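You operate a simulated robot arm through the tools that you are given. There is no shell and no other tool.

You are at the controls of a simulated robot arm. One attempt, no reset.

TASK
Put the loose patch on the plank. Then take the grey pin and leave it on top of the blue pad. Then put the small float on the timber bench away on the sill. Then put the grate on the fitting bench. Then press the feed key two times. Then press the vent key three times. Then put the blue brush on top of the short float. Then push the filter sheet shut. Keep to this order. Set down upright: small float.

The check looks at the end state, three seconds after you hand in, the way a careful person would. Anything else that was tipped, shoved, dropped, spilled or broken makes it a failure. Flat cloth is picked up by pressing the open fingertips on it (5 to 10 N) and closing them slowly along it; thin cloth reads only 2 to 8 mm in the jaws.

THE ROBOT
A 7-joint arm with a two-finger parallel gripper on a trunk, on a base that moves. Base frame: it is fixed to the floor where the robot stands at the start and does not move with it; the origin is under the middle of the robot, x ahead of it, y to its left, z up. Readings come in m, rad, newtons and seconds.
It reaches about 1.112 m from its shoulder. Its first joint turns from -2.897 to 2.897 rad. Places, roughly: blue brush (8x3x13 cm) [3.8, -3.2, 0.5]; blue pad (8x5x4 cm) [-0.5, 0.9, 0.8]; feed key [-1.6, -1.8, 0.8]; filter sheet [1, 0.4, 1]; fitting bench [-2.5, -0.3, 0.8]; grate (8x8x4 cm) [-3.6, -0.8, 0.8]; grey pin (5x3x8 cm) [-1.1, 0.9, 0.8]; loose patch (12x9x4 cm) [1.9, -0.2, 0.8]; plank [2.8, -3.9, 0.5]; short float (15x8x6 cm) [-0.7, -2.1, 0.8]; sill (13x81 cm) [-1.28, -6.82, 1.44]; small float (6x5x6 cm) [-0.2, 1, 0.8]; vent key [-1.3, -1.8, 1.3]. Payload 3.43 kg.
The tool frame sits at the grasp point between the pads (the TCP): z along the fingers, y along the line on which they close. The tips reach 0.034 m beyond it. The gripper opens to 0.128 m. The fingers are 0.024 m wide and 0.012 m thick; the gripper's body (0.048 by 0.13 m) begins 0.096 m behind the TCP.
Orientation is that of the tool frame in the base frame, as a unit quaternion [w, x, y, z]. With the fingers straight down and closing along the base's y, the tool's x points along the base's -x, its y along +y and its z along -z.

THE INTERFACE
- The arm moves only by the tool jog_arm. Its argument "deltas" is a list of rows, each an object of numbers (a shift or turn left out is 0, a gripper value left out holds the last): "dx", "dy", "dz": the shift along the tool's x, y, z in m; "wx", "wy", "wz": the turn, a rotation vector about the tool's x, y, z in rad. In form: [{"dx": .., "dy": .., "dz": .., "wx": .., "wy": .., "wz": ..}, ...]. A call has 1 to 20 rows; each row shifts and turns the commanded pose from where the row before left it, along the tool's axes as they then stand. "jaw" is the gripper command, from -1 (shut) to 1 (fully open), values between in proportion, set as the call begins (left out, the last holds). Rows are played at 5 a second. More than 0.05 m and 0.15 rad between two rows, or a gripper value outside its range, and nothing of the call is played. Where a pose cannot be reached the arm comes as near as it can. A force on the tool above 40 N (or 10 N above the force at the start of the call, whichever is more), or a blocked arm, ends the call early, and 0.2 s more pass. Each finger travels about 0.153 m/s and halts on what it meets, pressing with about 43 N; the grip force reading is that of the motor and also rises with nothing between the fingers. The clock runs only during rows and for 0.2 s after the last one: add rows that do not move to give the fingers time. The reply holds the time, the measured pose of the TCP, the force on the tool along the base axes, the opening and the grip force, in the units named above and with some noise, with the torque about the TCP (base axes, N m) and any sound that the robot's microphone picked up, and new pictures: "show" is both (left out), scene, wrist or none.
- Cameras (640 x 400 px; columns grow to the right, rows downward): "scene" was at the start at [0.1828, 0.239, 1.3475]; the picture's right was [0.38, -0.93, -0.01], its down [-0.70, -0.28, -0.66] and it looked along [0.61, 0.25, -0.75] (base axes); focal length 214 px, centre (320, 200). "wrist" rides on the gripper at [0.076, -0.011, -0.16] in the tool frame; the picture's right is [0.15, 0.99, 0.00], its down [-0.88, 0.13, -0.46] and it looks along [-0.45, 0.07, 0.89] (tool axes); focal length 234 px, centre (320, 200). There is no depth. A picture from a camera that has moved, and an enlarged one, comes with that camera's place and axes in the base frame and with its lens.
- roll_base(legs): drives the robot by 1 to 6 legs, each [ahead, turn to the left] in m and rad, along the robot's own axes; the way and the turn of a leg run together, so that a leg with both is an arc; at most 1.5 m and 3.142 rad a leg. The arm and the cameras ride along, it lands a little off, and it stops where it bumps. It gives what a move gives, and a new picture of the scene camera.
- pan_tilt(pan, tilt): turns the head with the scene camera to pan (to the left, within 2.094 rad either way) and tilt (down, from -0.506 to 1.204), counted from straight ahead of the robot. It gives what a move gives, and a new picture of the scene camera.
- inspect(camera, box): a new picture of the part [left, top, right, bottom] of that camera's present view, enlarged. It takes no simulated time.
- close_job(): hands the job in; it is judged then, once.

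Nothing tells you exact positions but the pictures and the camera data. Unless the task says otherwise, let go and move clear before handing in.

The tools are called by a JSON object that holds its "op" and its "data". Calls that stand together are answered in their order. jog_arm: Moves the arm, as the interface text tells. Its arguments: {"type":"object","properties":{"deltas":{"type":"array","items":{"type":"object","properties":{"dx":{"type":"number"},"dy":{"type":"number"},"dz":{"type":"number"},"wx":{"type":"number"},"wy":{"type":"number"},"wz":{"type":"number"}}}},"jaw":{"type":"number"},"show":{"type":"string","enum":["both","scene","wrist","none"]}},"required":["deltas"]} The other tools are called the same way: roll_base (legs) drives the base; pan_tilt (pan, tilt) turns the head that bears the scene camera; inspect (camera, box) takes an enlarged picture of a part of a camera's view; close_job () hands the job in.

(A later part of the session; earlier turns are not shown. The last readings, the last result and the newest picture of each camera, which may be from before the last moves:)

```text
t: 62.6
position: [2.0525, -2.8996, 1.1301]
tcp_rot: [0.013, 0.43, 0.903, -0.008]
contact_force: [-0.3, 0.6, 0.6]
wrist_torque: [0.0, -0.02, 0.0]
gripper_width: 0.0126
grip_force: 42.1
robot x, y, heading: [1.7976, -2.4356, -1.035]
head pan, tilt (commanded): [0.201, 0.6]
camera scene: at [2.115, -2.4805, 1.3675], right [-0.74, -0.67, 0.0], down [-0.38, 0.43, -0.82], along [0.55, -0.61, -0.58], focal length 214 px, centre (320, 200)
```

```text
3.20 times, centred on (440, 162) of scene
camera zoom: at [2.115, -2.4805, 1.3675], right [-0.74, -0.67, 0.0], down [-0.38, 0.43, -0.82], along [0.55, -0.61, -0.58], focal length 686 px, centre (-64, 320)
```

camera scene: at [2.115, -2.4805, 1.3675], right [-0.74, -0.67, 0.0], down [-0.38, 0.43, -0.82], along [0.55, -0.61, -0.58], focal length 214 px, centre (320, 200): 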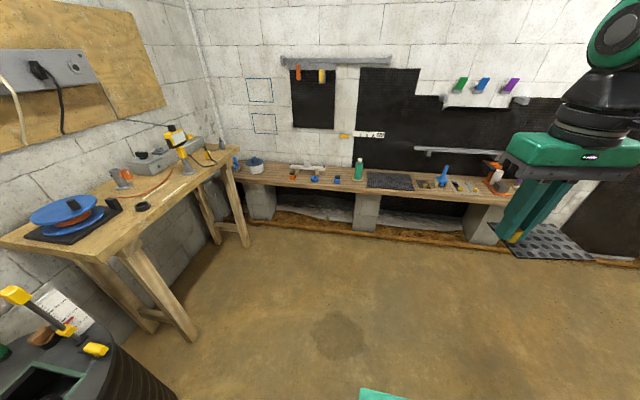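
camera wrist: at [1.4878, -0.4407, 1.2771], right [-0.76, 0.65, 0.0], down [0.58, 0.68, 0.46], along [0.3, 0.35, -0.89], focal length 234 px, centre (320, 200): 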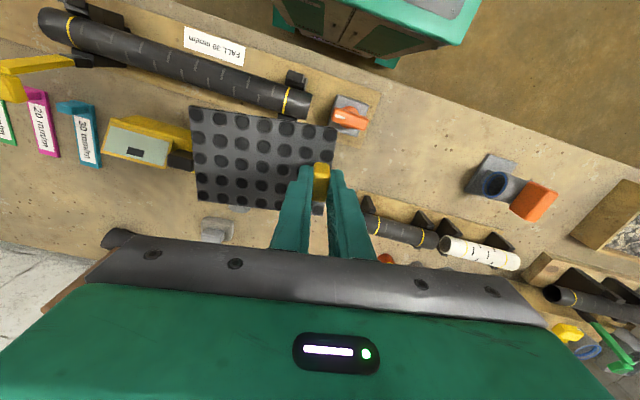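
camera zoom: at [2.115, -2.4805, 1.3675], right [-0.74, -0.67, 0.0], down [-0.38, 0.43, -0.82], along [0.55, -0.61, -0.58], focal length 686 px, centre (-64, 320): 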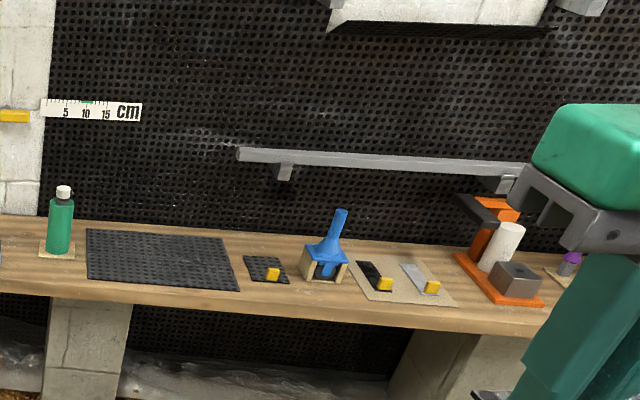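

The plank is the long shelf board; there is a clear gap on it between the white pot and the orange bracket (n≈1.15–1.40 m along it). I'll drive there, facing the far wall.

{"op": "roll_base", "data": {"legs": [[0, 0.56], [1.05, 0], [0, -0.57]]}}

{"op": "pan_tilt", "data": {"pan": 0.2, "tilt": 0.8}}

```text
t: 71.6
position: [2.9663, -3.4001, 1.1318]
tcp_rot: [0.013, 0.442, 0.897, -0.008]
contact_force: [0.0, 0.6, 0.3]
wrist_torque: [0.02, -0.01, 0.02]
gripper_width: 0.0125
grip_force: 43.0
robot x, y, heading: [2.7304, -2.9338, -1.068]
head pan, tilt (commanded): [0.201, 0.6]
camera scene: at [3.0448, -2.9824, 1.3674], right [-0.76, -0.65, 0.0], down [-0.37, 0.44, -0.82], along [0.53, -0.62, -0.58], focal length 214 px, centre (320, 200)
```

scene: 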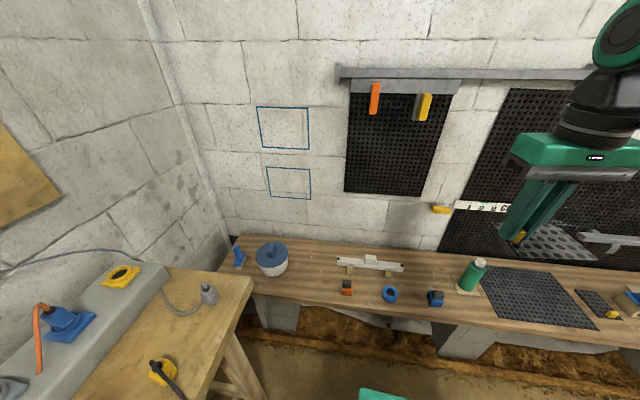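

```text
t: 72.3
position: [2.9593, -3.3888, 1.1364]
tcp_rot: [0.018, 0.443, 0.896, -0.011]
contact_force: [0.3, -1.2, -0.8]
wrist_torque: [0.0, 0.0, -0.02]
gripper_width: 0.0128
grip_force: 42.8
robot x, y, heading: [2.7308, -2.9325, -1.064]
head pan, tilt (commanded): [0.201, 0.799]
camera scene: at [3.0397, -2.9764, 1.3507], right [-0.76, -0.65, 0.0], down [-0.47, 0.55, -0.69], along [0.45, -0.52, -0.73], focal length 214 px, centre (320, 200)
```

scene: 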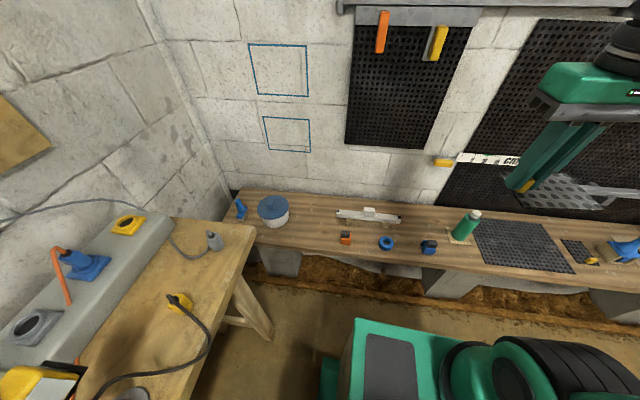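

The gap between pot and orange bracket is free; target for the tab ≈ (3.456, -3.403). I'll swing the arm over it while levelling the tool.

{"op": "jog_arm", "data": {"deltas": [{"dx": -0.0284, "dy": 0.0351, "dz": 0.01, "wy": 0.0038}, {"dx": -0.0284, "dy": 0.0351, "dz": 0.01, "wy": 0.0038}, {"dx": -0.0284, "dy": 0.0351, "dz": 0.01, "wy": 0.0038}, {"dx": -0.0284, "dy": 0.0351, "dz": 0.01, "wy": 0.0038}, {"dx": -0.0284, "dy": 0.0351, "dz": 0.01, "wy": 0.0038}, {"dx": -0.0284, "dy": 0.0351, "dz": 0.01, "wy": 0.0038}, {"dx": -0.0284, "dy": 0.0351, "dz": 0.01, "wy": 0.0038}, {"dx": -0.0284, "dy": 0.0351, "dz": 0.01, "wy": 0.0038}, {"dx": -0.0284, "dy": 0.0351, "dz": 0.01, "wy": 0.0038}, {"dx": -0.0284, "dy": 0.0351, "dz": 0.01, "wy": 0.0038}, {"dx": -0.0284, "dy": 0.0351, "dz": 0.01, "wy": 0.0038}, {}]}}

{"op": "jog_arm", "data": {"deltas": [{"wz": -0.1446}, {"wz": -0.1446}, {"wz": -0.1446}, {"wz": -0.1446}, {"wz": -0.1446}, {"wz": -0.1446}, {"wz": -0.1446}, {"wz": -0.1446}, {"wz": -0.1446}, {"wz": -0.1446}, {}, {}]}}

```text
t: 74.9
position: [3.4577, -3.4053, 1.0313]
tcp_rot: [-0.001, 0.443, 0.896, -0.003]
contact_force: [-0.3, -0.1, -0.4]
wrist_torque: [0.02, -0.02, -0.01]
gripper_width: 0.0127
grip_force: 43.3
robot x, y, heading: [2.7315, -2.932, -1.064]
head pan, tilt (commanded): [0.201, 0.799]
camera scene: at [3.0397, -2.9764, 1.3507], right [-0.76, -0.65, 0.0], down [-0.47, 0.55, -0.69], along [0.45, -0.52, -0.73], focal length 214 px, centre (320, 200)
camera wrist: at [3.4034, -3.3518, 1.1913], right [0.7, 0.72, -0.01], down [0.64, -0.62, 0.45], along [0.32, -0.32, -0.89], focal length 234 px, centre (320, 200)
```

scene: 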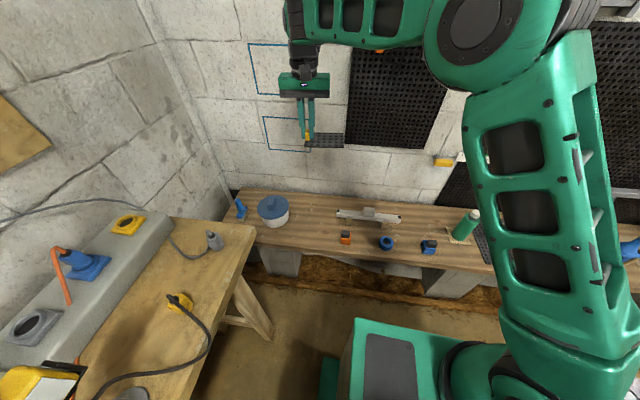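
wrist: 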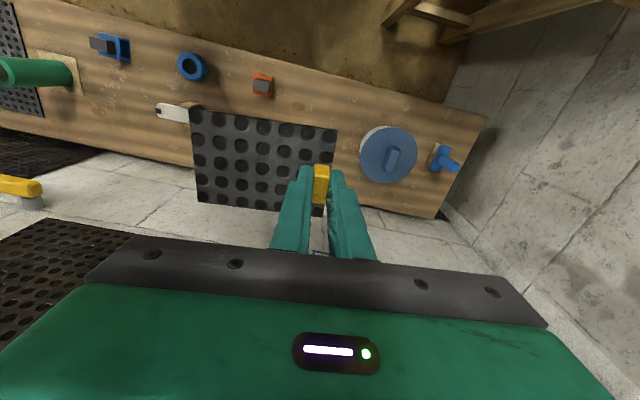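

```text
t: 77.5
position: [3.4581, -3.4057, 1.0321]
tcp_rot: [-0.002, -0.262, 0.965, -0.001]
contact_force: [0.7, 0.8, -0.9]
wrist_torque: [-0.04, 0.01, 0.01]
gripper_width: 0.0129
grip_force: 43.1
robot x, y, heading: [2.7271, -2.9322, -1.065]
head pan, tilt (commanded): [0.201, 0.799]
camera scene: at [3.0398, -2.9764, 1.3507], right [-0.76, -0.65, 0.0], down [-0.47, 0.55, -0.69], along [0.45, -0.52, -0.73], focal length 214 px, centre (320, 200)
camera wrist: at [3.3978, -3.4528, 1.1923], right [-0.63, 0.78, 0.0], down [0.7, 0.56, 0.45], along [0.35, 0.28, -0.89], focal length 234 px, centre (320, 200)
```

scene: 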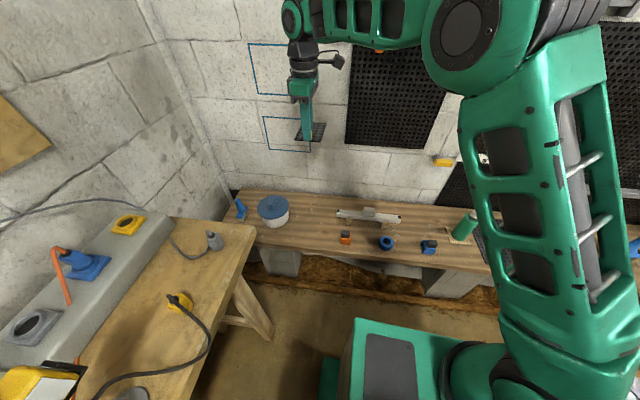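
wrist: 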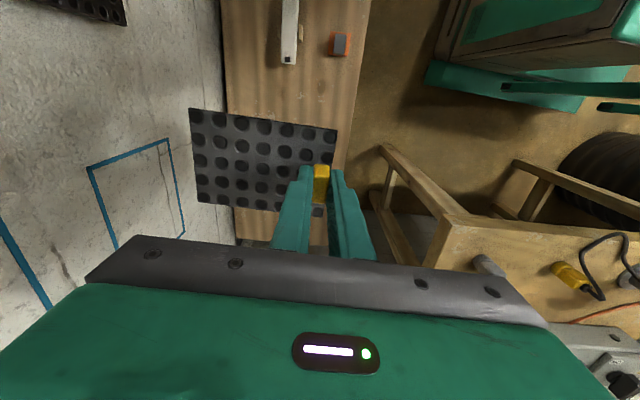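

Shelf height triangulates to z≈0.50 and the drop spot is clear on all sides. Descending in stages.

{"op": "jog_arm", "data": {"deltas": [{"dz": 0.045}, {"dz": 0.045}, {"dz": 0.045}, {"dz": 0.045}, {"dz": 0.045}, {"dz": 0.045}, {"dz": 0.045}, {"dz": 0.045}, {"dz": 0.04}, {}]}}

{"op": "inspect", "data": {"camera": "scene", "box": [220, 150, 420, 275]}}

```text
t: 79.7
position: [3.4538, -3.4055, 0.6317]
tcp_rot: [-0.003, -0.261, 0.965, 0.0]
contact_force: [-1.0, 0.6, 0.2]
wrist_torque: [0.01, 0.0, 0.02]
gripper_width: 0.013
grip_force: 43.1
robot x, y, heading: [2.7283, -2.932, -1.062]
head pan, tilt (commanded): [0.201, 0.799]
camera scene: at [3.0398, -2.9764, 1.3506], right [-0.76, -0.65, 0.0], down [-0.47, 0.55, -0.69], along [0.45, -0.52, -0.73], focal length 214 px, centre (320, 200)
camera wrist: at [3.3939, -3.4538, 0.7915], right [-0.62, 0.78, 0.0], down [0.7, 0.56, 0.45], along [0.35, 0.28, -0.89], focal length 234 px, centre (320, 200)
```

scene: 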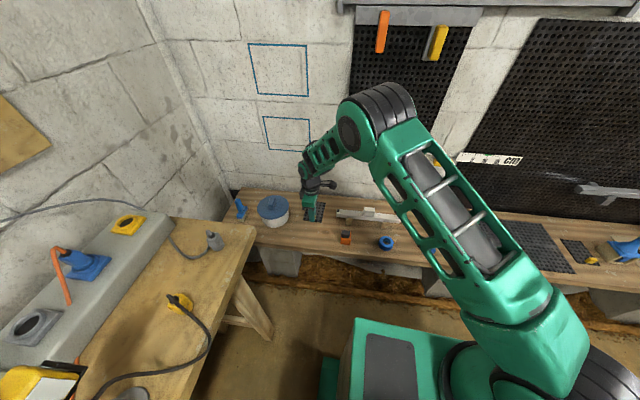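
wrist: 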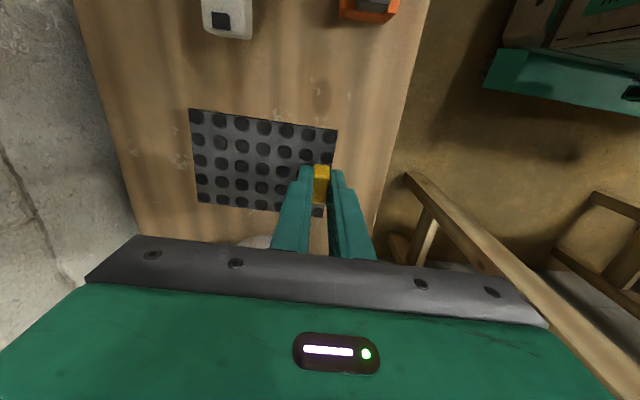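

```text
3.20 times, centred on (320, 212) of scene
camera zoom: at [3.0398, -2.9764, 1.3506], right [-0.76, -0.65, 0.0], down [-0.47, 0.55, -0.69], along [0.45, -0.52, -0.73], focal length 686 px, centre (320, 160)
```

zoom: 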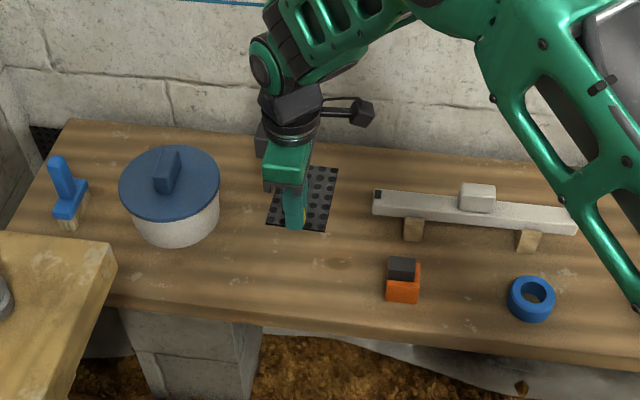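

Clear of the pot and the level. Continuing slowly down.

{"op": "jog_arm", "data": {"deltas": [{"dz": 0.025}, {"dz": 0.025}, {"dz": 0.015}, {}], "show": "none"}}

{"op": "jog_arm", "data": {"deltas": [{"dz": 0.006}, {"dz": 0.004}, {"dz": 0.004}, {}], "show": "wrist"}}

```text
t: 80.7
position: [3.4544, -3.4062, 0.5661]
tcp_rot: [-0.002, -0.261, 0.965, -0.001]
contact_force: [0.5, 0.2, -0.9]
wrist_torque: [0.02, 0.03, 0.03]
gripper_width: 0.0125
grip_force: 42.8
robot x, y, heading: [2.7279, -2.9342, -1.063]
head pan, tilt (commanded): [0.201, 0.799]
```

```text
t: 81.7
position: [3.4546, -3.4056, 0.5522]
tcp_rot: [-0.002, -0.262, 0.965, -0.001]
contact_force: [-0.1, -1.0, -0.5]
wrist_torque: [0.01, 0.01, 0.03]
gripper_width: 0.0128
grip_force: 42.3
robot x, y, heading: [2.7319, -2.9333, -1.063]
head pan, tilt (commanded): [0.201, 0.799]
camera wrist: at [3.3947, -3.4543, 0.7129], right [-0.62, 0.78, 0.0], down [0.7, 0.56, 0.45], along [0.35, 0.28, -0.89], focal length 234 px, centre (320, 200)
```

wrist: 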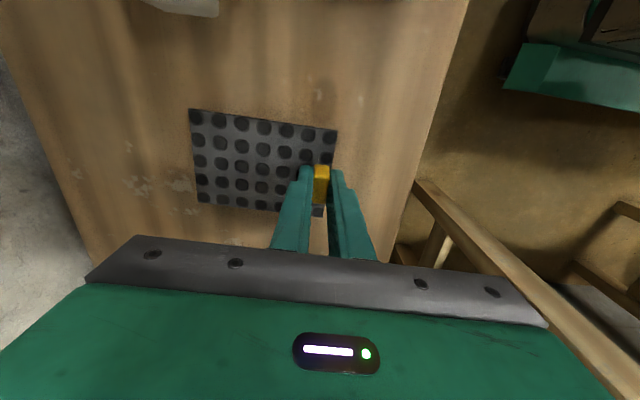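

{"op": "jog_arm", "data": {"deltas": [{"dz": 0.003}, {"dz": 0.003}, {"dz": 0.003}, {}], "show": "none"}}

```text
t: 82.7
position: [3.4544, -3.4074, 0.5444]
tcp_rot: [-0.003, -0.262, 0.965, -0.001]
contact_force: [0.7, -0.1, 0.5]
wrist_torque: [0.0, 0.04, 0.0]
gripper_width: 0.0124
grip_force: 42.7
robot x, y, heading: [2.7276, -2.9312, -1.067]
head pan, tilt (commanded): [0.201, 0.799]
```

{"op": "jog_arm", "data": {"deltas": [{"dz": 0.003}, {"dz": 0.002}, {}], "show": "none"}}

{"op": "inspect", "data": {"camera": "scene", "box": [280, 180, 360, 230]}}

```text
t: 83.5
position: [3.4548, -3.4073, 0.5389]
tcp_rot: [-0.001, -0.261, 0.965, -0.001]
contact_force: [-7.0, 0.2, 24.3]
wrist_torque: [0.44, -0.72, 0.06]
gripper_width: 0.0127
grip_force: 42.9
robot x, y, heading: [2.728, -2.9345, -1.07]
head pan, tilt (commanded): [0.201, 0.799]
```

```text
8.00 times, centred on (320, 205) of scene
camera zoom: at [3.0388, -2.9759, 1.3509], right [-0.76, -0.65, 0.0], down [-0.47, 0.55, -0.69], along [0.45, -0.52, -0.73], focal length 1716 px, centre (320, 160)
```

zoom: 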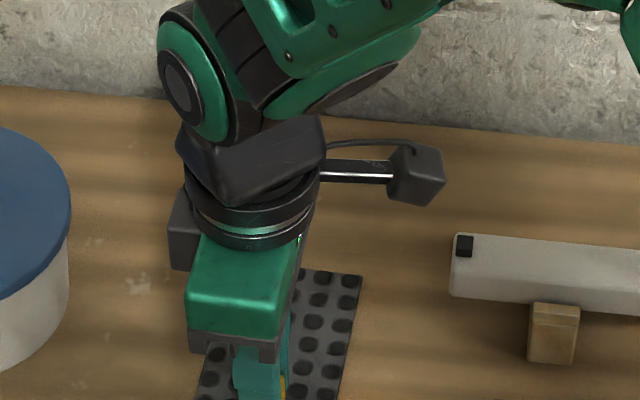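

Contact at 24 N: the patch rests on the board. Ease up 1.5 mm, open, then rise.

{"op": "jog_arm", "data": {"deltas": [{"dz": -0.0015}, {}], "show": "none"}}

{"op": "jog_arm", "data": {"deltas": [{}, {}, {}], "jaw": -0.3, "show": "none"}}

{"op": "jog_arm", "data": {"deltas": [{"dz": -0.01}, {"dz": -0.03}, {"dz": -0.04}, {"dz": -0.05}, {"dz": -0.05}, {}]}}

```text
t: 84.1
position: [3.4552, -3.4063, 0.5398]
tcp_rot: [-0.003, -0.261, 0.965, -0.002]
contact_force: [1.5, -2.9, 12.0]
wrist_torque: [0.07, -0.58, -0.18]
gripper_width: 0.0123
grip_force: 42.9
robot x, y, heading: [2.7324, -2.931, -1.068]
head pan, tilt (commanded): [0.201, 0.799]
```

```text
t: 84.9
position: [3.4548, -3.4054, 0.5398]
tcp_rot: [-0.004, -0.262, 0.965, -0.001]
contact_force: [-0.3, 0.2, -0.6]
wrist_torque: [-0.01, 0.04, -0.02]
gripper_width: 0.0447
grip_force: 0.0
robot x, y, heading: [2.7295, -2.9373, -1.062]
head pan, tilt (commanded): [0.201, 0.799]
```

```text
t: 86.3
position: [3.4561, -3.4059, 0.72]
tcp_rot: [-0.002, -0.261, 0.965, -0.001]
contact_force: [-0.8, -0.4, -2.0]
wrist_torque: [0.0, -0.01, 0.0]
gripper_width: 0.045
grip_force: 0.1
robot x, y, heading: [2.7295, -2.9334, -1.064]
head pan, tilt (commanded): [0.201, 0.799]
camera scene: at [3.0398, -2.9765, 1.3506], right [-0.76, -0.65, 0.0], down [-0.47, 0.55, -0.69], along [0.45, -0.52, -0.73], focal length 214 px, centre (320, 200)
camera wrist: at [3.3961, -3.4544, 0.88], right [-0.62, 0.78, 0.0], down [0.7, 0.56, 0.45], along [0.35, 0.28, -0.89], focal length 234 px, centre (320, 200)
```

scene: 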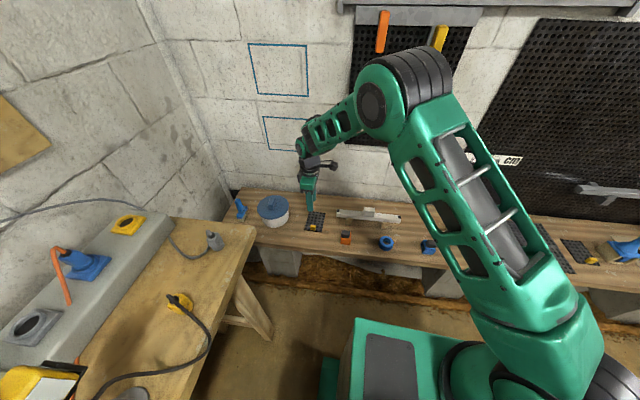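
wrist: 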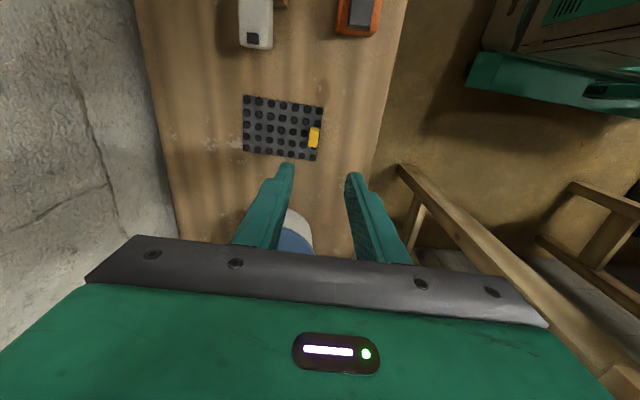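

The patch lies flat on the plank. Now I retract the arm and head for the timber bench for the grey pin.

{"op": "jog_arm", "data": {"deltas": [{"dz": -0.047}, {"dz": -0.047}, {"dz": -0.047}, {"dz": -0.047}, {"dz": -0.047}, {"dz": -0.047}, {"dz": -0.047}, {"dz": -0.047}, {"wz": 0.145}, {"wz": 0.145}, {"wz": 0.145}, {"wz": 0.145}, {"wz": 0.145}, {"wz": 0.145}, {"wz": 0.145}, {"wz": 0.145}, {"wz": 0.145}, {"wz": 0.145}], "show": "none"}}

{"op": "jog_arm", "data": {"deltas": [{"wz": 0.145}, {"dx": 0.0241, "dy": -0.0369}, {"dx": 0.0241, "dy": -0.0369}, {"dx": 0.0241, "dy": -0.0369}, {"dx": 0.0241, "dy": -0.0369}, {"dx": 0.0241, "dy": -0.0369}, {"dx": 0.0241, "dy": -0.0369}, {"dx": 0.0241, "dy": -0.0369}, {"dx": 0.0241, "dy": -0.0369}, {"dx": 0.0241, "dy": -0.0369}, {"dx": 0.0241, "dy": -0.0369}, {"dx": 0.0241, "dy": -0.0369}, {}], "show": "scene"}}

{"op": "inspect", "data": {"camera": "scene", "box": [220, 170, 360, 258]}}

```text
t: 90.1
position: [3.4559, -3.4049, 1.0964]
tcp_rot: [-0.001, 0.445, 0.895, -0.002]
contact_force: [0.1, -0.4, -0.8]
wrist_torque: [0.0, 0.0, -0.01]
gripper_width: 0.0448
grip_force: 0.0
robot x, y, heading: [2.7262, -2.9336, -1.06]
head pan, tilt (commanded): [0.201, 0.799]
```

```text
t: 92.9
position: [2.9734, -3.3677, 1.097]
tcp_rot: [0.0, 0.51, 0.86, -0.001]
contact_force: [0.8, -0.5, 0.1]
wrist_torque: [0.02, 0.04, 0.0]
gripper_width: 0.0449
grip_force: 0.0
robot x, y, heading: [2.7277, -2.9306, -1.063]
head pan, tilt (commanded): [0.201, 0.799]
camera scene: at [3.0396, -2.9763, 1.3507], right [-0.76, -0.65, 0.0], down [-0.47, 0.55, -0.69], along [0.45, -0.52, -0.73], focal length 214 px, centre (320, 200)
```

scene: 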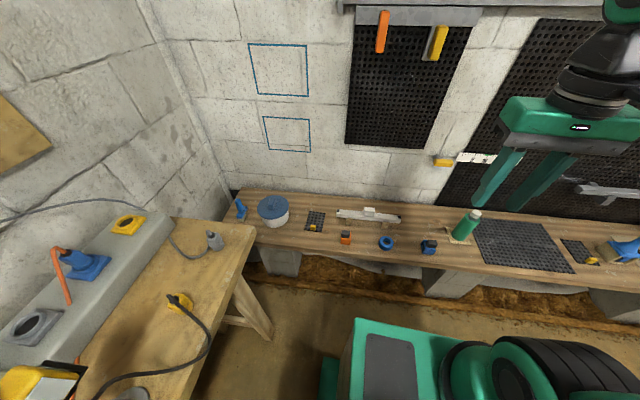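

```text
4.55 times, centred on (290, 214) of scene
camera zoom: at [3.0396, -2.9763, 1.3507], right [-0.76, -0.65, 0.0], down [-0.47, 0.55, -0.69], along [0.45, -0.52, -0.73], focal length 975 px, centre (456, 136)
```

zoom: 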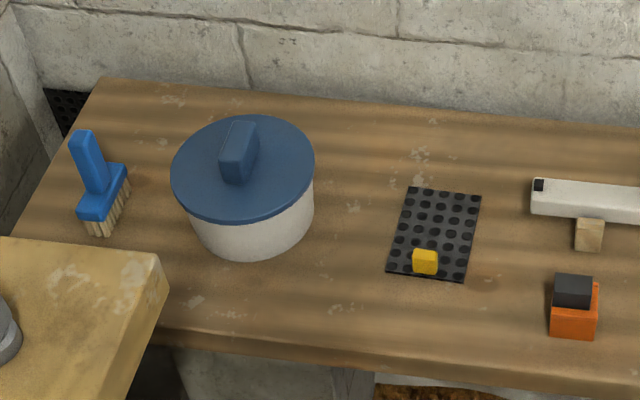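

The patch is well placed (the blue brush is visible on the same board, for later). Now driving back along the corridor to the timber bench.

{"op": "roll_base", "data": {"legs": [[0, -2.769], [1.39, 0], [0, -0.125]]}}

{"op": "pan_tilt", "data": {"pan": 0.4, "tilt": 0.4}}

```text
t: 107.9
position: [1.3116, -1.7013, 1.0977]
tcp_rot: [-0.003, 0.92, -0.393, 0.001]
contact_force: [0.1, 0.5, 0.2]
wrist_torque: [0.01, 0.0, -0.04]
gripper_width: 0.0448
grip_force: 0.0
robot x, y, heading: [1.6569, -2.0592, 2.336]
head pan, tilt (commanded): [0.201, 0.799]
camera scene: at [1.3467, -2.1005, 1.3507], right [0.57, 0.82, 0.0], down [0.6, -0.41, -0.69], along [-0.57, 0.39, -0.73], focal length 214 px, centre (320, 200)
```

scene: 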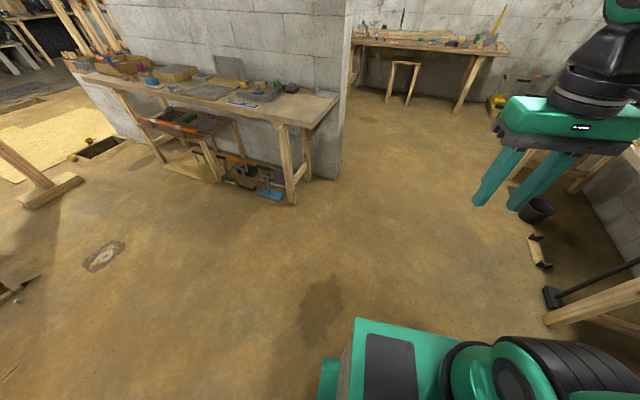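

```text
t: 108.8
position: [1.3214, -1.7103, 1.1039]
tcp_rot: [-0.005, 0.92, -0.393, -0.005]
contact_force: [-0.1, 0.5, -0.5]
wrist_torque: [0.02, -0.04, -0.01]
gripper_width: 0.0448
grip_force: 0.1
robot x, y, heading: [1.6575, -2.062, 2.338]
head pan, tilt (commanded): [0.4, 0.4]
camera scene: at [1.3276, -2.1094, 1.3856], right [0.39, 0.92, -0.01], down [0.37, -0.16, -0.92], along [-0.84, 0.36, -0.4], focal length 214 px, centre (320, 200)
```

scene: 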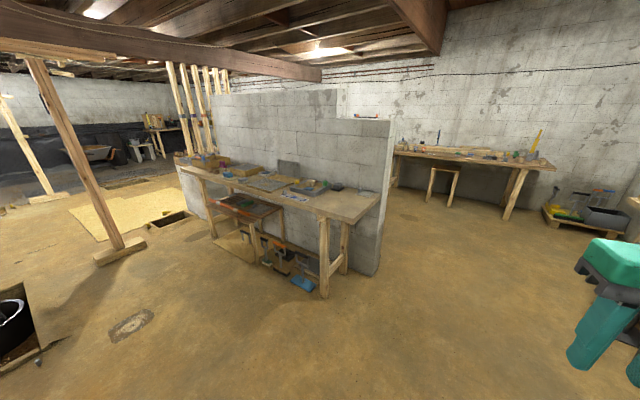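

Clear path past the end of the dividing wall. Driving on to the timber bench.

{"op": "roll_base", "data": {"legs": [[1.3, 0], [1.3, 0], [0, -0.23]]}}

{"op": "pan_tilt", "data": {"pan": 0.1, "tilt": 0.6}}

{"op": "inspect", "data": {"camera": "scene", "box": [60, 90, 260, 215]}}

{"op": "inspect", "data": {"camera": "scene", "box": [220, 90, 420, 215]}}

```text
t: 122.6
position: [-0.4067, 0.2321, 1.1041]
tcp_rot: [-0.005, 0.868, -0.496, -0.004]
contact_force: [-0.9, 0.7, 0.1]
wrist_torque: [0.0, -0.01, -0.01]
gripper_width: 0.0448
grip_force: 0.1
robot x, y, heading: [-0.1619, -0.1832, 2.106]
head pan, tilt (commanded): [0.4, 0.4]
camera scene: at [-0.4944, -0.1583, 1.3857], right [0.59, 0.8, -0.01], down [0.32, -0.24, -0.92], along [-0.74, 0.54, -0.4], focal length 214 px, centre (320, 200)
```

scene: 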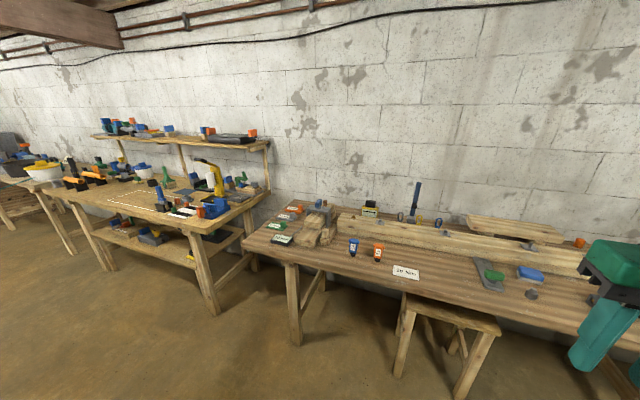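

```text
t: 123.4
position: [-0.3997, 0.2208, 1.1088]
tcp_rot: [-0.009, 0.868, -0.496, -0.009]
contact_force: [0.7, 0.8, 0.5]
wrist_torque: [0.02, 0.02, 0.03]
gripper_width: 0.0448
grip_force: 0.1
robot x, y, heading: [-0.1624, -0.188, 2.105]
head pan, tilt (commanded): [0.099, 0.6]
camera scene: at [-0.4722, -0.1424, 1.3675], right [0.81, 0.59, 0.0], down [0.34, -0.46, -0.82], along [-0.48, 0.66, -0.58], focal length 214 px, centre (320, 200)
```

scene: 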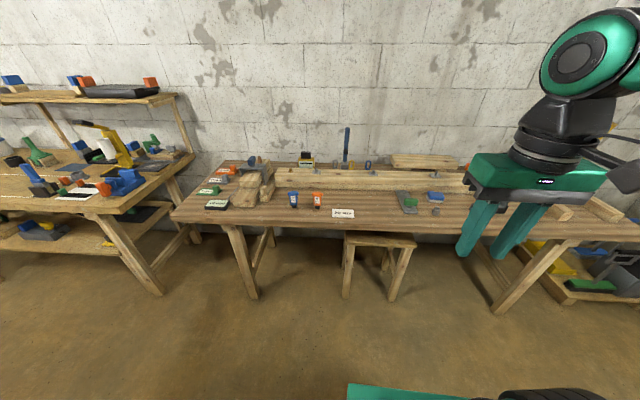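

```text
3.20 times, centred on (160, 152) of scene
camera zoom: at [-0.4722, -0.1424, 1.3675], right [0.81, 0.59, 0.0], down [0.34, -0.46, -0.82], along [-0.48, 0.66, -0.58], focal length 686 px, centre (832, 352)
```

zoom: 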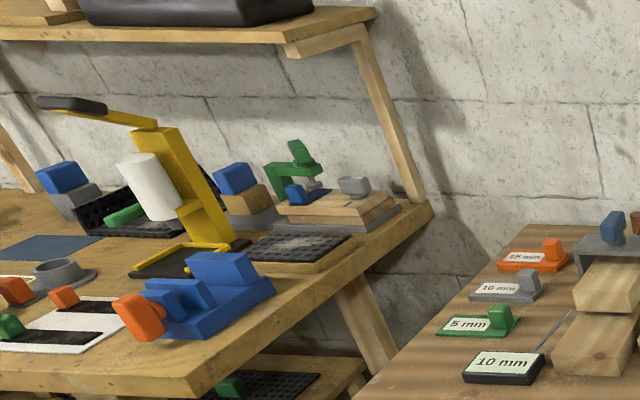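

```text
3.20 times, centred on (320, 152) of scene
camera zoom: at [-0.4722, -0.1424, 1.3675], right [0.81, 0.59, 0.0], down [0.34, -0.46, -0.82], along [-0.48, 0.66, -0.58], focal length 686 px, centre (320, 352)
```

zoom: 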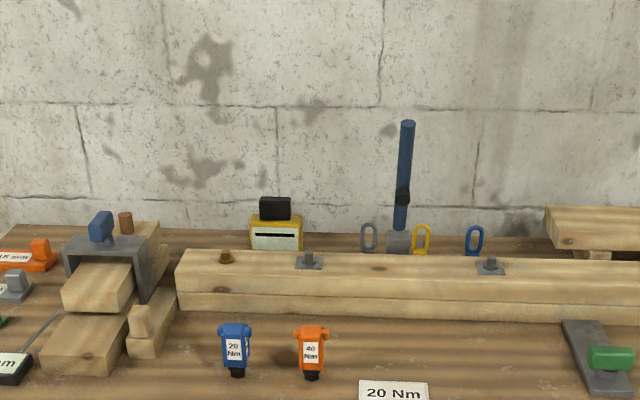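

I can see the grey pin (loop-shaped, standing behind the beam next to the blue lever) and the blue pad on the bench at the right. Moving closer.

{"op": "roll_base", "data": {"legs": [[0.37, 0]]}}

{"op": "pan_tilt", "data": {"pan": 0.0, "tilt": 0.6}}

{"op": "inspect", "data": {"camera": "scene", "box": [260, 90, 460, 215]}}

{"op": "inspect", "data": {"camera": "scene", "box": [420, 110, 620, 235]}}

```text
t: 125.8
position: [-0.5926, 0.537, 1.1088]
tcp_rot: [-0.008, 0.87, -0.493, -0.01]
contact_force: [-1.0, -0.4, -0.1]
wrist_torque: [-0.03, -0.02, -0.01]
gripper_width: 0.0449
grip_force: 0.1
robot x, y, heading: [-0.3483, 0.1356, 2.111]
head pan, tilt (commanded): [0.099, 0.6]
camera scene: at [-0.6613, 0.1725, 1.3674], right [0.8, 0.6, 0.0], down [0.34, -0.46, -0.82], along [-0.49, 0.65, -0.58], focal length 214 px, centre (320, 200)
```

scene: 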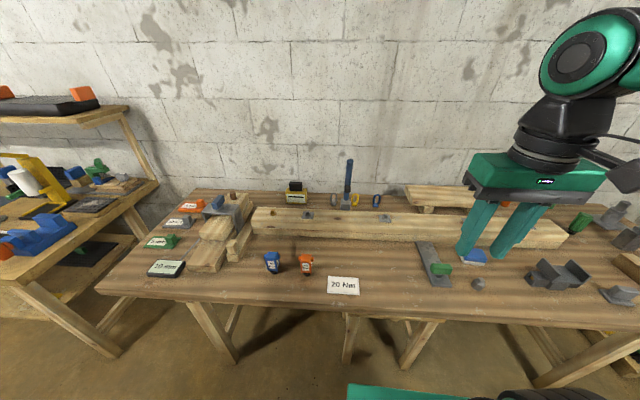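

```text
t: 126.4
position: [-0.5846, 0.5252, 1.1143]
tcp_rot: [-0.011, 0.87, -0.493, -0.016]
contact_force: [-0.5, 0.0, 0.0]
wrist_torque: [0.02, 0.03, 0.01]
gripper_width: 0.0448
grip_force: 0.1
robot x, y, heading: [-0.3503, 0.1274, 2.11]
head pan, tilt (commanded): [0.0, 0.6]
camera scene: at [-0.6541, 0.1775, 1.3674], right [0.86, 0.52, 0.0], down [0.3, -0.49, -0.82], along [-0.42, 0.7, -0.58], focal length 214 px, centre (320, 200)
```

scene: 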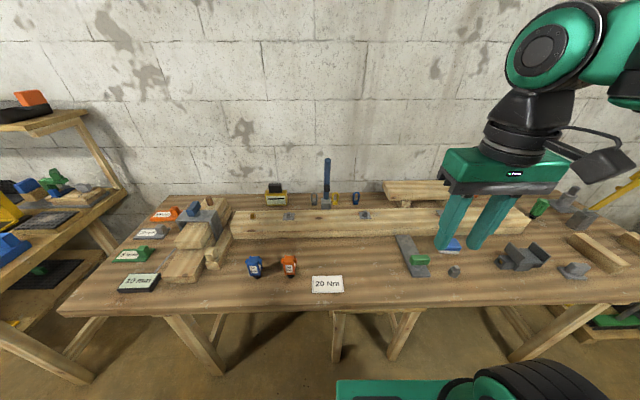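

```text
3.20 times, centred on (360, 152) of scene
camera zoom: at [-0.6541, 0.1775, 1.3674], right [0.86, 0.52, 0.0], down [0.3, -0.49, -0.82], along [-0.42, 0.7, -0.58], focal length 686 px, centre (192, 352)
```

zoom: 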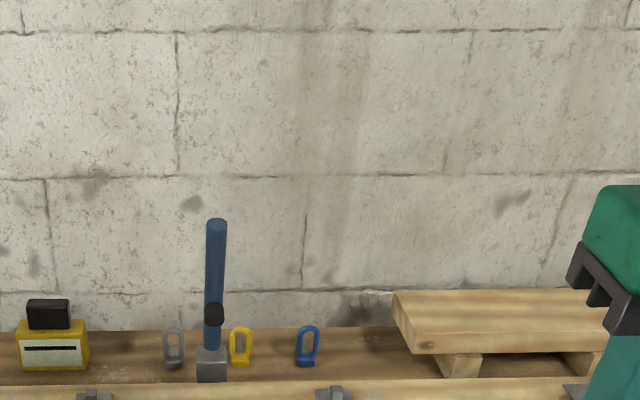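

```text
3.20 times, centred on (520, 172) of scene
camera zoom: at [-0.6541, 0.1775, 1.3674], right [0.86, 0.52, 0.0], down [0.3, -0.49, -0.82], along [-0.42, 0.7, -0.58], focal length 686 px, centre (-320, 288)
```

zoom: 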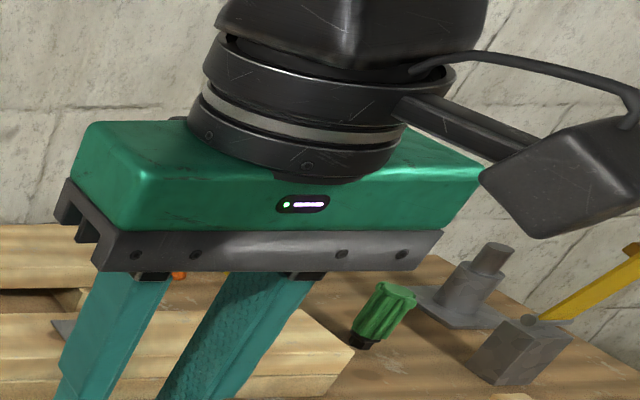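

The grey pin stands left of the blue lever behind the beam. I'll move the gripper high above it, levelling the tool, to view it from the wrist.

{"op": "jog_arm", "data": {"deltas": [{"dx": -0.0418, "dy": 0.022, "wy": 0.0032}, {"dx": -0.0418, "dy": 0.022, "wy": 0.0032}, {"dx": -0.0418, "dy": 0.022, "wy": 0.0032}, {"dx": -0.0418, "dy": 0.022, "wy": 0.0032}, {"dx": -0.0418, "dy": 0.022, "wy": 0.0032}, {"dx": -0.0418, "dy": 0.022, "wy": 0.0032}, {"dx": -0.0418, "dy": 0.022, "wy": 0.0032}, {"dx": -0.0418, "dy": 0.022, "wy": 0.0032}, {"dx": -0.0418, "dy": 0.022, "wy": 0.0032}, {"dx": -0.0418, "dy": 0.022, "wy": 0.0032}, {"dx": -0.0418, "dy": 0.022, "wy": 0.0032}, {"dx": -0.0418, "dy": 0.022, "wy": 0.0032}, {}], "jaw": 0.1}}

{"op": "inspect", "data": {"camera": "wrist", "box": [160, 20, 480, 220]}}

{"op": "inspect", "data": {"camera": "scene", "box": [380, 200, 640, 360]}}

```text
t: 129.0
position: [-1.0375, 0.7911, 1.129]
tcp_rot: [-0.005, 0.872, -0.489, 0.019]
contact_force: [1.6, -2.2, 1.5]
wrist_torque: [0.13, 0.22, 0.01]
gripper_width: 0.0705
grip_force: 0.0
out of reach, approached as far as the arm can: row 12
robot x, y, heading: [-0.3492, 0.1336, 2.108]
head pan, tilt (commanded): [0.0, 0.6]
stopped in row 12: the force on the tool passed its limit at 344 N (the readings are from after the stop); the commanded pose is now the measured one
camera scene: at [-0.6515, 0.1739, 1.368], right [0.86, 0.52, 0.0], down [0.3, -0.49, -0.82], along [-0.42, 0.7, -0.57], focal length 214 px, centre (320, 200)
camera wrist: at [-0.9942, 0.7341, 1.2907], right [-0.77, -0.64, -0.02], down [-0.59, 0.69, 0.42], along [-0.26, 0.34, -0.91], focal length 234 px, centre (320, 200)
```

scene: 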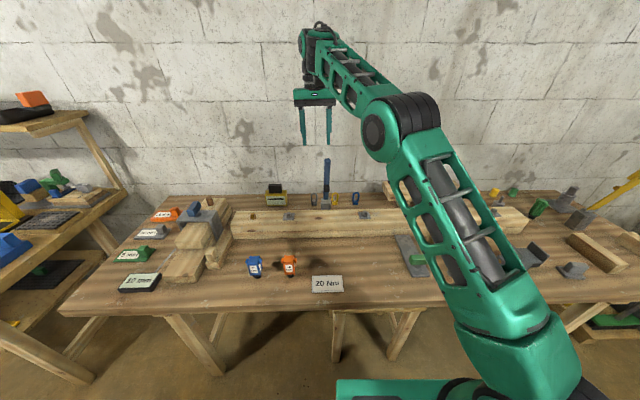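
wrist: 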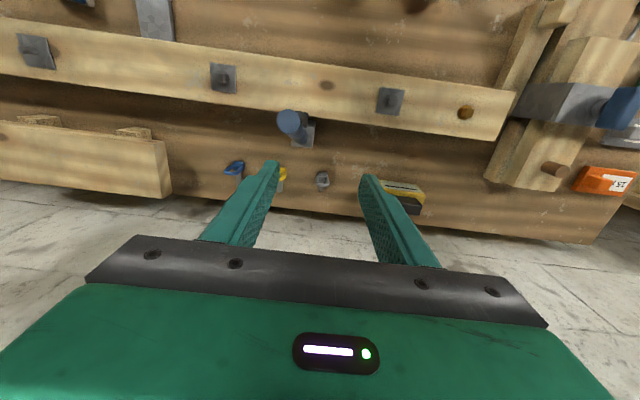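

```text
2.00 times, centred on (320, 120) of wrist
camera zoom: at [-0.9942, 0.7341, 1.2907], right [-0.77, -0.64, -0.02], down [-0.59, 0.69, 0.42], along [-0.26, 0.34, -0.91], focal length 468 px, centre (320, 360)
```

zoom: 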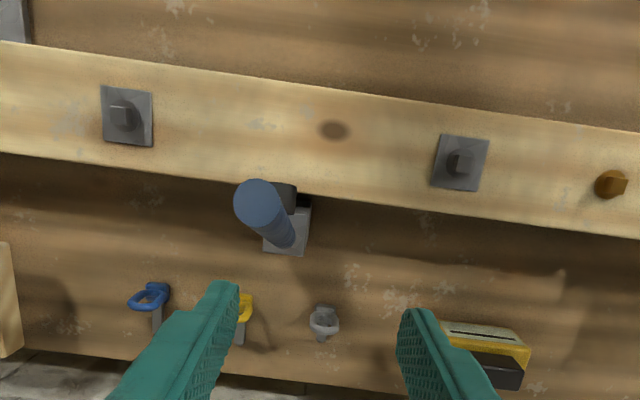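

```text
2.46 times, centred on (510, 280) of scene
camera zoom: at [-0.6515, 0.1739, 1.368], right [0.86, 0.52, 0.0], down [0.3, -0.49, -0.82], along [-0.42, 0.7, -0.57], focal length 528 px, centre (-148, 3)
```

zoom: 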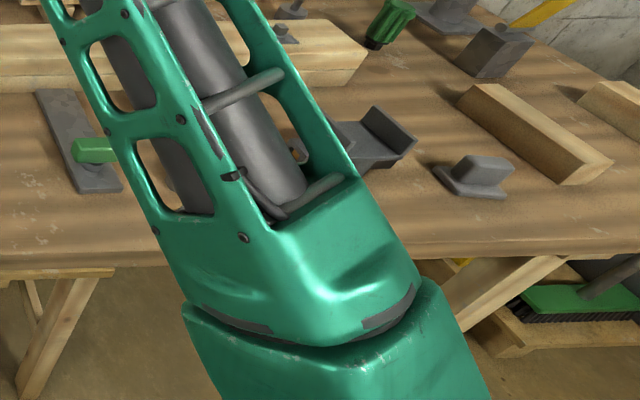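

The arm met something hard at the limit of its reach (probably the wall behind, high up). I'll back off a little and inspect.

{"op": "jog_arm", "data": {"deltas": [{"dx": 0.03}, {"dx": 0.03}, {}]}}

{"op": "inspect", "data": {"camera": "scene", "box": [230, 0, 430, 125]}}

{"op": "inspect", "data": {"camera": "scene", "box": [260, 140, 420, 240]}}

```text
t: 129.8
position: [-1.0057, 0.7444, 1.1227]
tcp_rot: [-0.003, 0.871, -0.49, 0.024]
contact_force: [-0.5, 0.1, 0.3]
wrist_torque: [0.0, -0.01, -0.02]
gripper_width: 0.0705
grip_force: 0.2
robot x, y, heading: [-0.3527, 0.13, 2.108]
head pan, tilt (commanded): [0.0, 0.6]
camera scene: at [-0.6542, 0.1777, 1.3674], right [0.86, 0.52, 0.0], down [0.3, -0.49, -0.82], along [-0.42, 0.7, -0.58], focal length 214 px, centre (320, 200)
camera wrist: at [-0.9644, 0.6875, 1.2858], right [-0.77, -0.64, -0.02], down [-0.59, 0.69, 0.42], along [-0.25, 0.33, -0.91], focal length 234 px, centre (320, 200)
```

scene: 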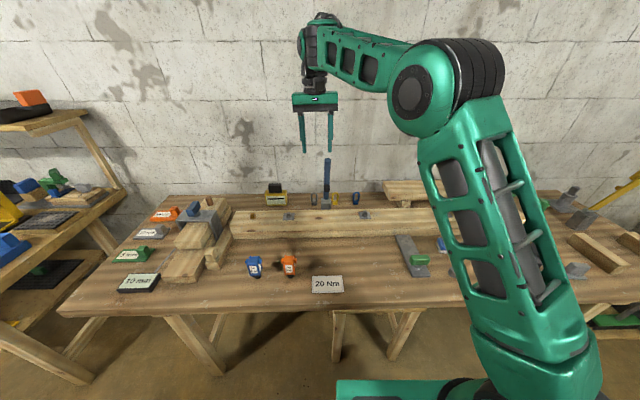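
wrist: 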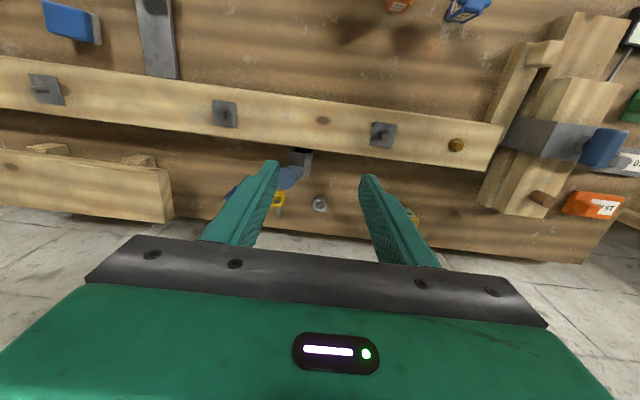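

```text
3.20 times, centred on (330, 62) of scene
camera zoom: at [-0.6542, 0.1777, 1.3674], right [0.86, 0.52, 0.0], down [0.3, -0.49, -0.82], along [-0.42, 0.7, -0.58], focal length 686 px, centre (288, 640)
```

zoom: 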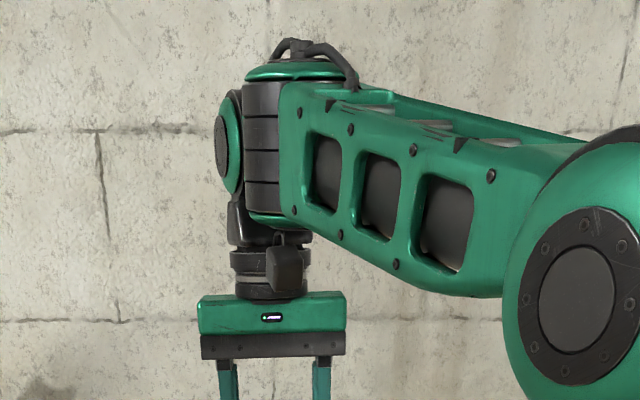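

```text
4.00 times, centred on (340, 190) of scene
camera zoom: at [-0.6542, 0.1777, 1.3674], right [0.86, 0.52, 0.0], down [0.3, -0.49, -0.82], along [-0.42, 0.7, -0.58], focal length 858 px, centre (240, 240)
```

zoom: 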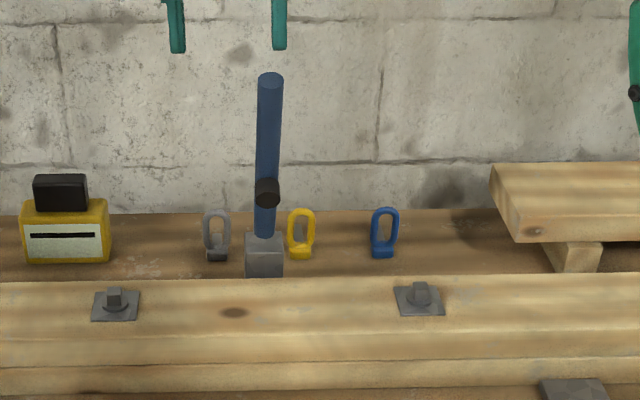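

The lever and pins are unmoved. The pin is near the reach limit from here (bench top is about z 0.735), so I'll retract, level the tool, and roll 0.12 m closer.

{"op": "jog_arm", "data": {"deltas": [{"dx": 0.05, "wx": -0.007, "wy": -0.01}, {"dx": 0.05, "wx": -0.007, "wy": -0.01}, {"dx": 0.05, "wx": -0.007, "wy": -0.01}, {"dx": 0.05, "wx": -0.007, "wy": -0.009}, {}], "show": "none"}}

{"op": "roll_base", "data": {"legs": [[0.12, 0]]}}

{"op": "pan_tilt", "data": {"pan": 0.1, "tilt": 0.75}}

{"op": "inspect", "data": {"camera": "scene", "box": [240, 70, 440, 195]}}

```text
t: 131.0
position: [-0.9002, 0.5729, 1.1255]
tcp_rot: [-0.001, 0.872, -0.489, 0.001]
contact_force: [0.7, 0.6, 0.5]
wrist_torque: [-0.02, 0.01, 0.03]
gripper_width: 0.0703
grip_force: 0.1
robot x, y, heading: [-0.3538, 0.1332, 2.112]
head pan, tilt (commanded): [0.0, 0.6]
```

```text
t: 132.3
position: [-0.9651, 0.6772, 1.1254]
tcp_rot: [0.0, 0.873, -0.488, 0.001]
contact_force: [-0.3, -0.9, 0.7]
wrist_torque: [0.02, -0.03, 0.04]
gripper_width: 0.0704
grip_force: 0.0
robot x, y, heading: [-0.4153, 0.2368, 2.118]
head pan, tilt (commanded): [0.0, 0.6]
camera scene: at [-0.7173, 0.2821, 1.3674], right [0.86, 0.52, 0.0], down [0.3, -0.49, -0.82], along [-0.42, 0.7, -0.58], focal length 214 px, centre (320, 200)
```

scene: 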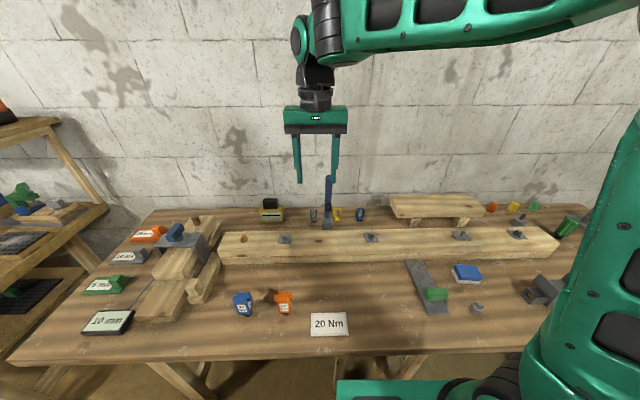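

```text
t: 133.0
position: [-0.9568, 0.6641, 1.1327]
tcp_rot: [-0.004, 0.873, -0.488, -0.005]
contact_force: [0.6, -0.6, 1.0]
wrist_torque: [-0.03, 0.02, 0.05]
gripper_width: 0.0706
grip_force: 0.0
robot x, y, heading: [-0.414, 0.2403, 2.114]
head pan, tilt (commanded): [0.099, 0.75]
camera scene: at [-0.7212, 0.2727, 1.3547], right [0.8, 0.6, 0.0], down [0.41, -0.55, -0.72], along [-0.43, 0.58, -0.69], focal length 214 px, centre (320, 200)
```

scene: 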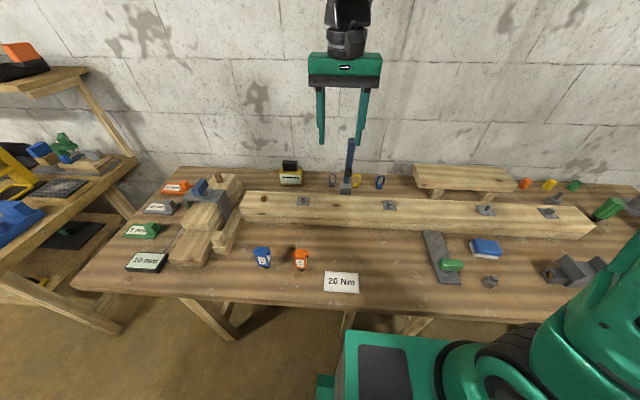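

```text
3.20 times, centred on (340, 132) of scene
camera zoom: at [-0.7212, 0.2727, 1.3547], right [0.8, 0.6, 0.0], down [0.41, -0.55, -0.72], along [-0.43, 0.58, -0.69], focal length 686 px, centre (256, 416)
```

zoom: 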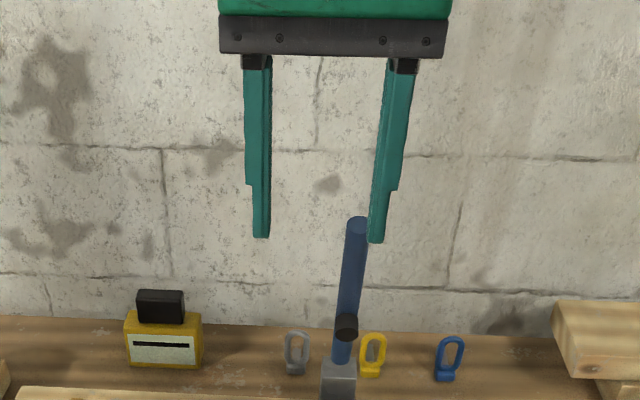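

The blue pad is now visible too. I'll turn the hand 90° so it closes along the bench depth (camera stalk away from the lever), then move over the pin.

{"op": "jog_arm", "data": {"deltas": [{"wy": 0.0126, "wz": 0.1}, {"wz": 0.149}, {"wz": 0.149}, {"wz": 0.149}, {"wz": 0.149}, {"wz": 0.149}, {"wz": 0.149}, {"wz": 0.15}, {"wz": 0.15}, {"wz": 0.15}, {"wz": 0.15}, {}]}}

```text
t: 135.6
position: [-0.9583, 0.6656, 1.1347]
tcp_rot: [0.001, -0.259, 0.966, 0.0]
contact_force: [0.1, -0.1, 0.1]
wrist_torque: [-0.03, -0.03, 0.0]
gripper_width: 0.0701
grip_force: 0.1
robot x, y, heading: [-0.4143, 0.233, 2.118]
head pan, tilt (commanded): [0.099, 0.75]
camera scene: at [-0.7212, 0.2726, 1.3546], right [0.8, 0.6, 0.0], down [0.41, -0.55, -0.72], along [-0.43, 0.58, -0.69], focal length 214 px, centre (320, 200)
camera wrist: at [-1.0198, 0.6166, 1.2943], right [-0.62, 0.78, 0.0], down [0.7, 0.55, 0.46], along [0.36, 0.29, -0.89], focal length 234 px, centre (320, 200)
```

scene: 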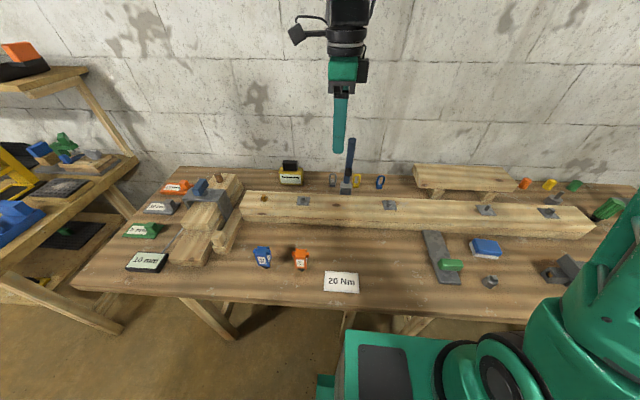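
wrist: 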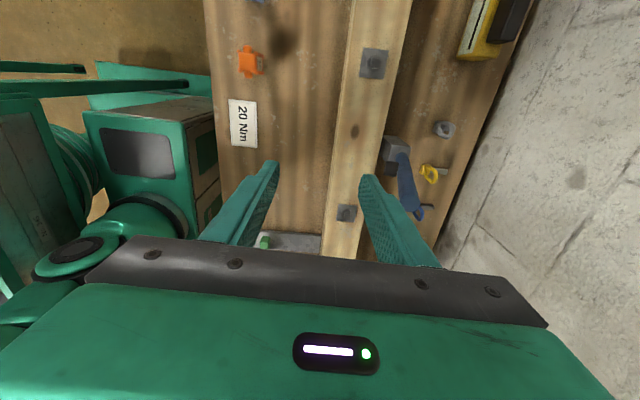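

{"op": "inspect", "data": {"camera": "wrist", "box": [360, 80, 520, 180]}}

```text
4.00 times, centred on (440, 130) of wrist
camera zoom: at [-1.0198, 0.6166, 1.2943], right [-0.62, 0.78, 0.0], down [0.7, 0.55, 0.46], along [0.36, 0.29, -0.89], focal length 937 px, centre (-160, 480)
```

zoom: 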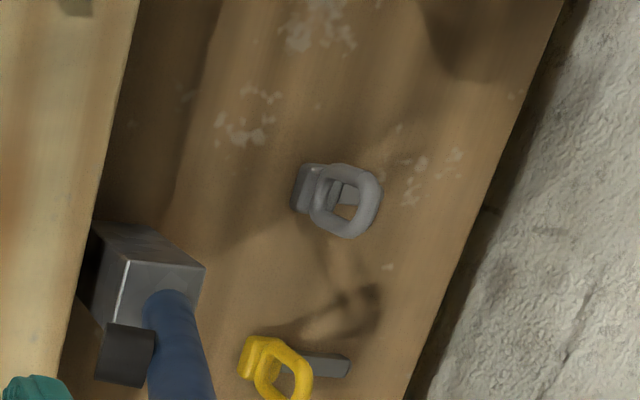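

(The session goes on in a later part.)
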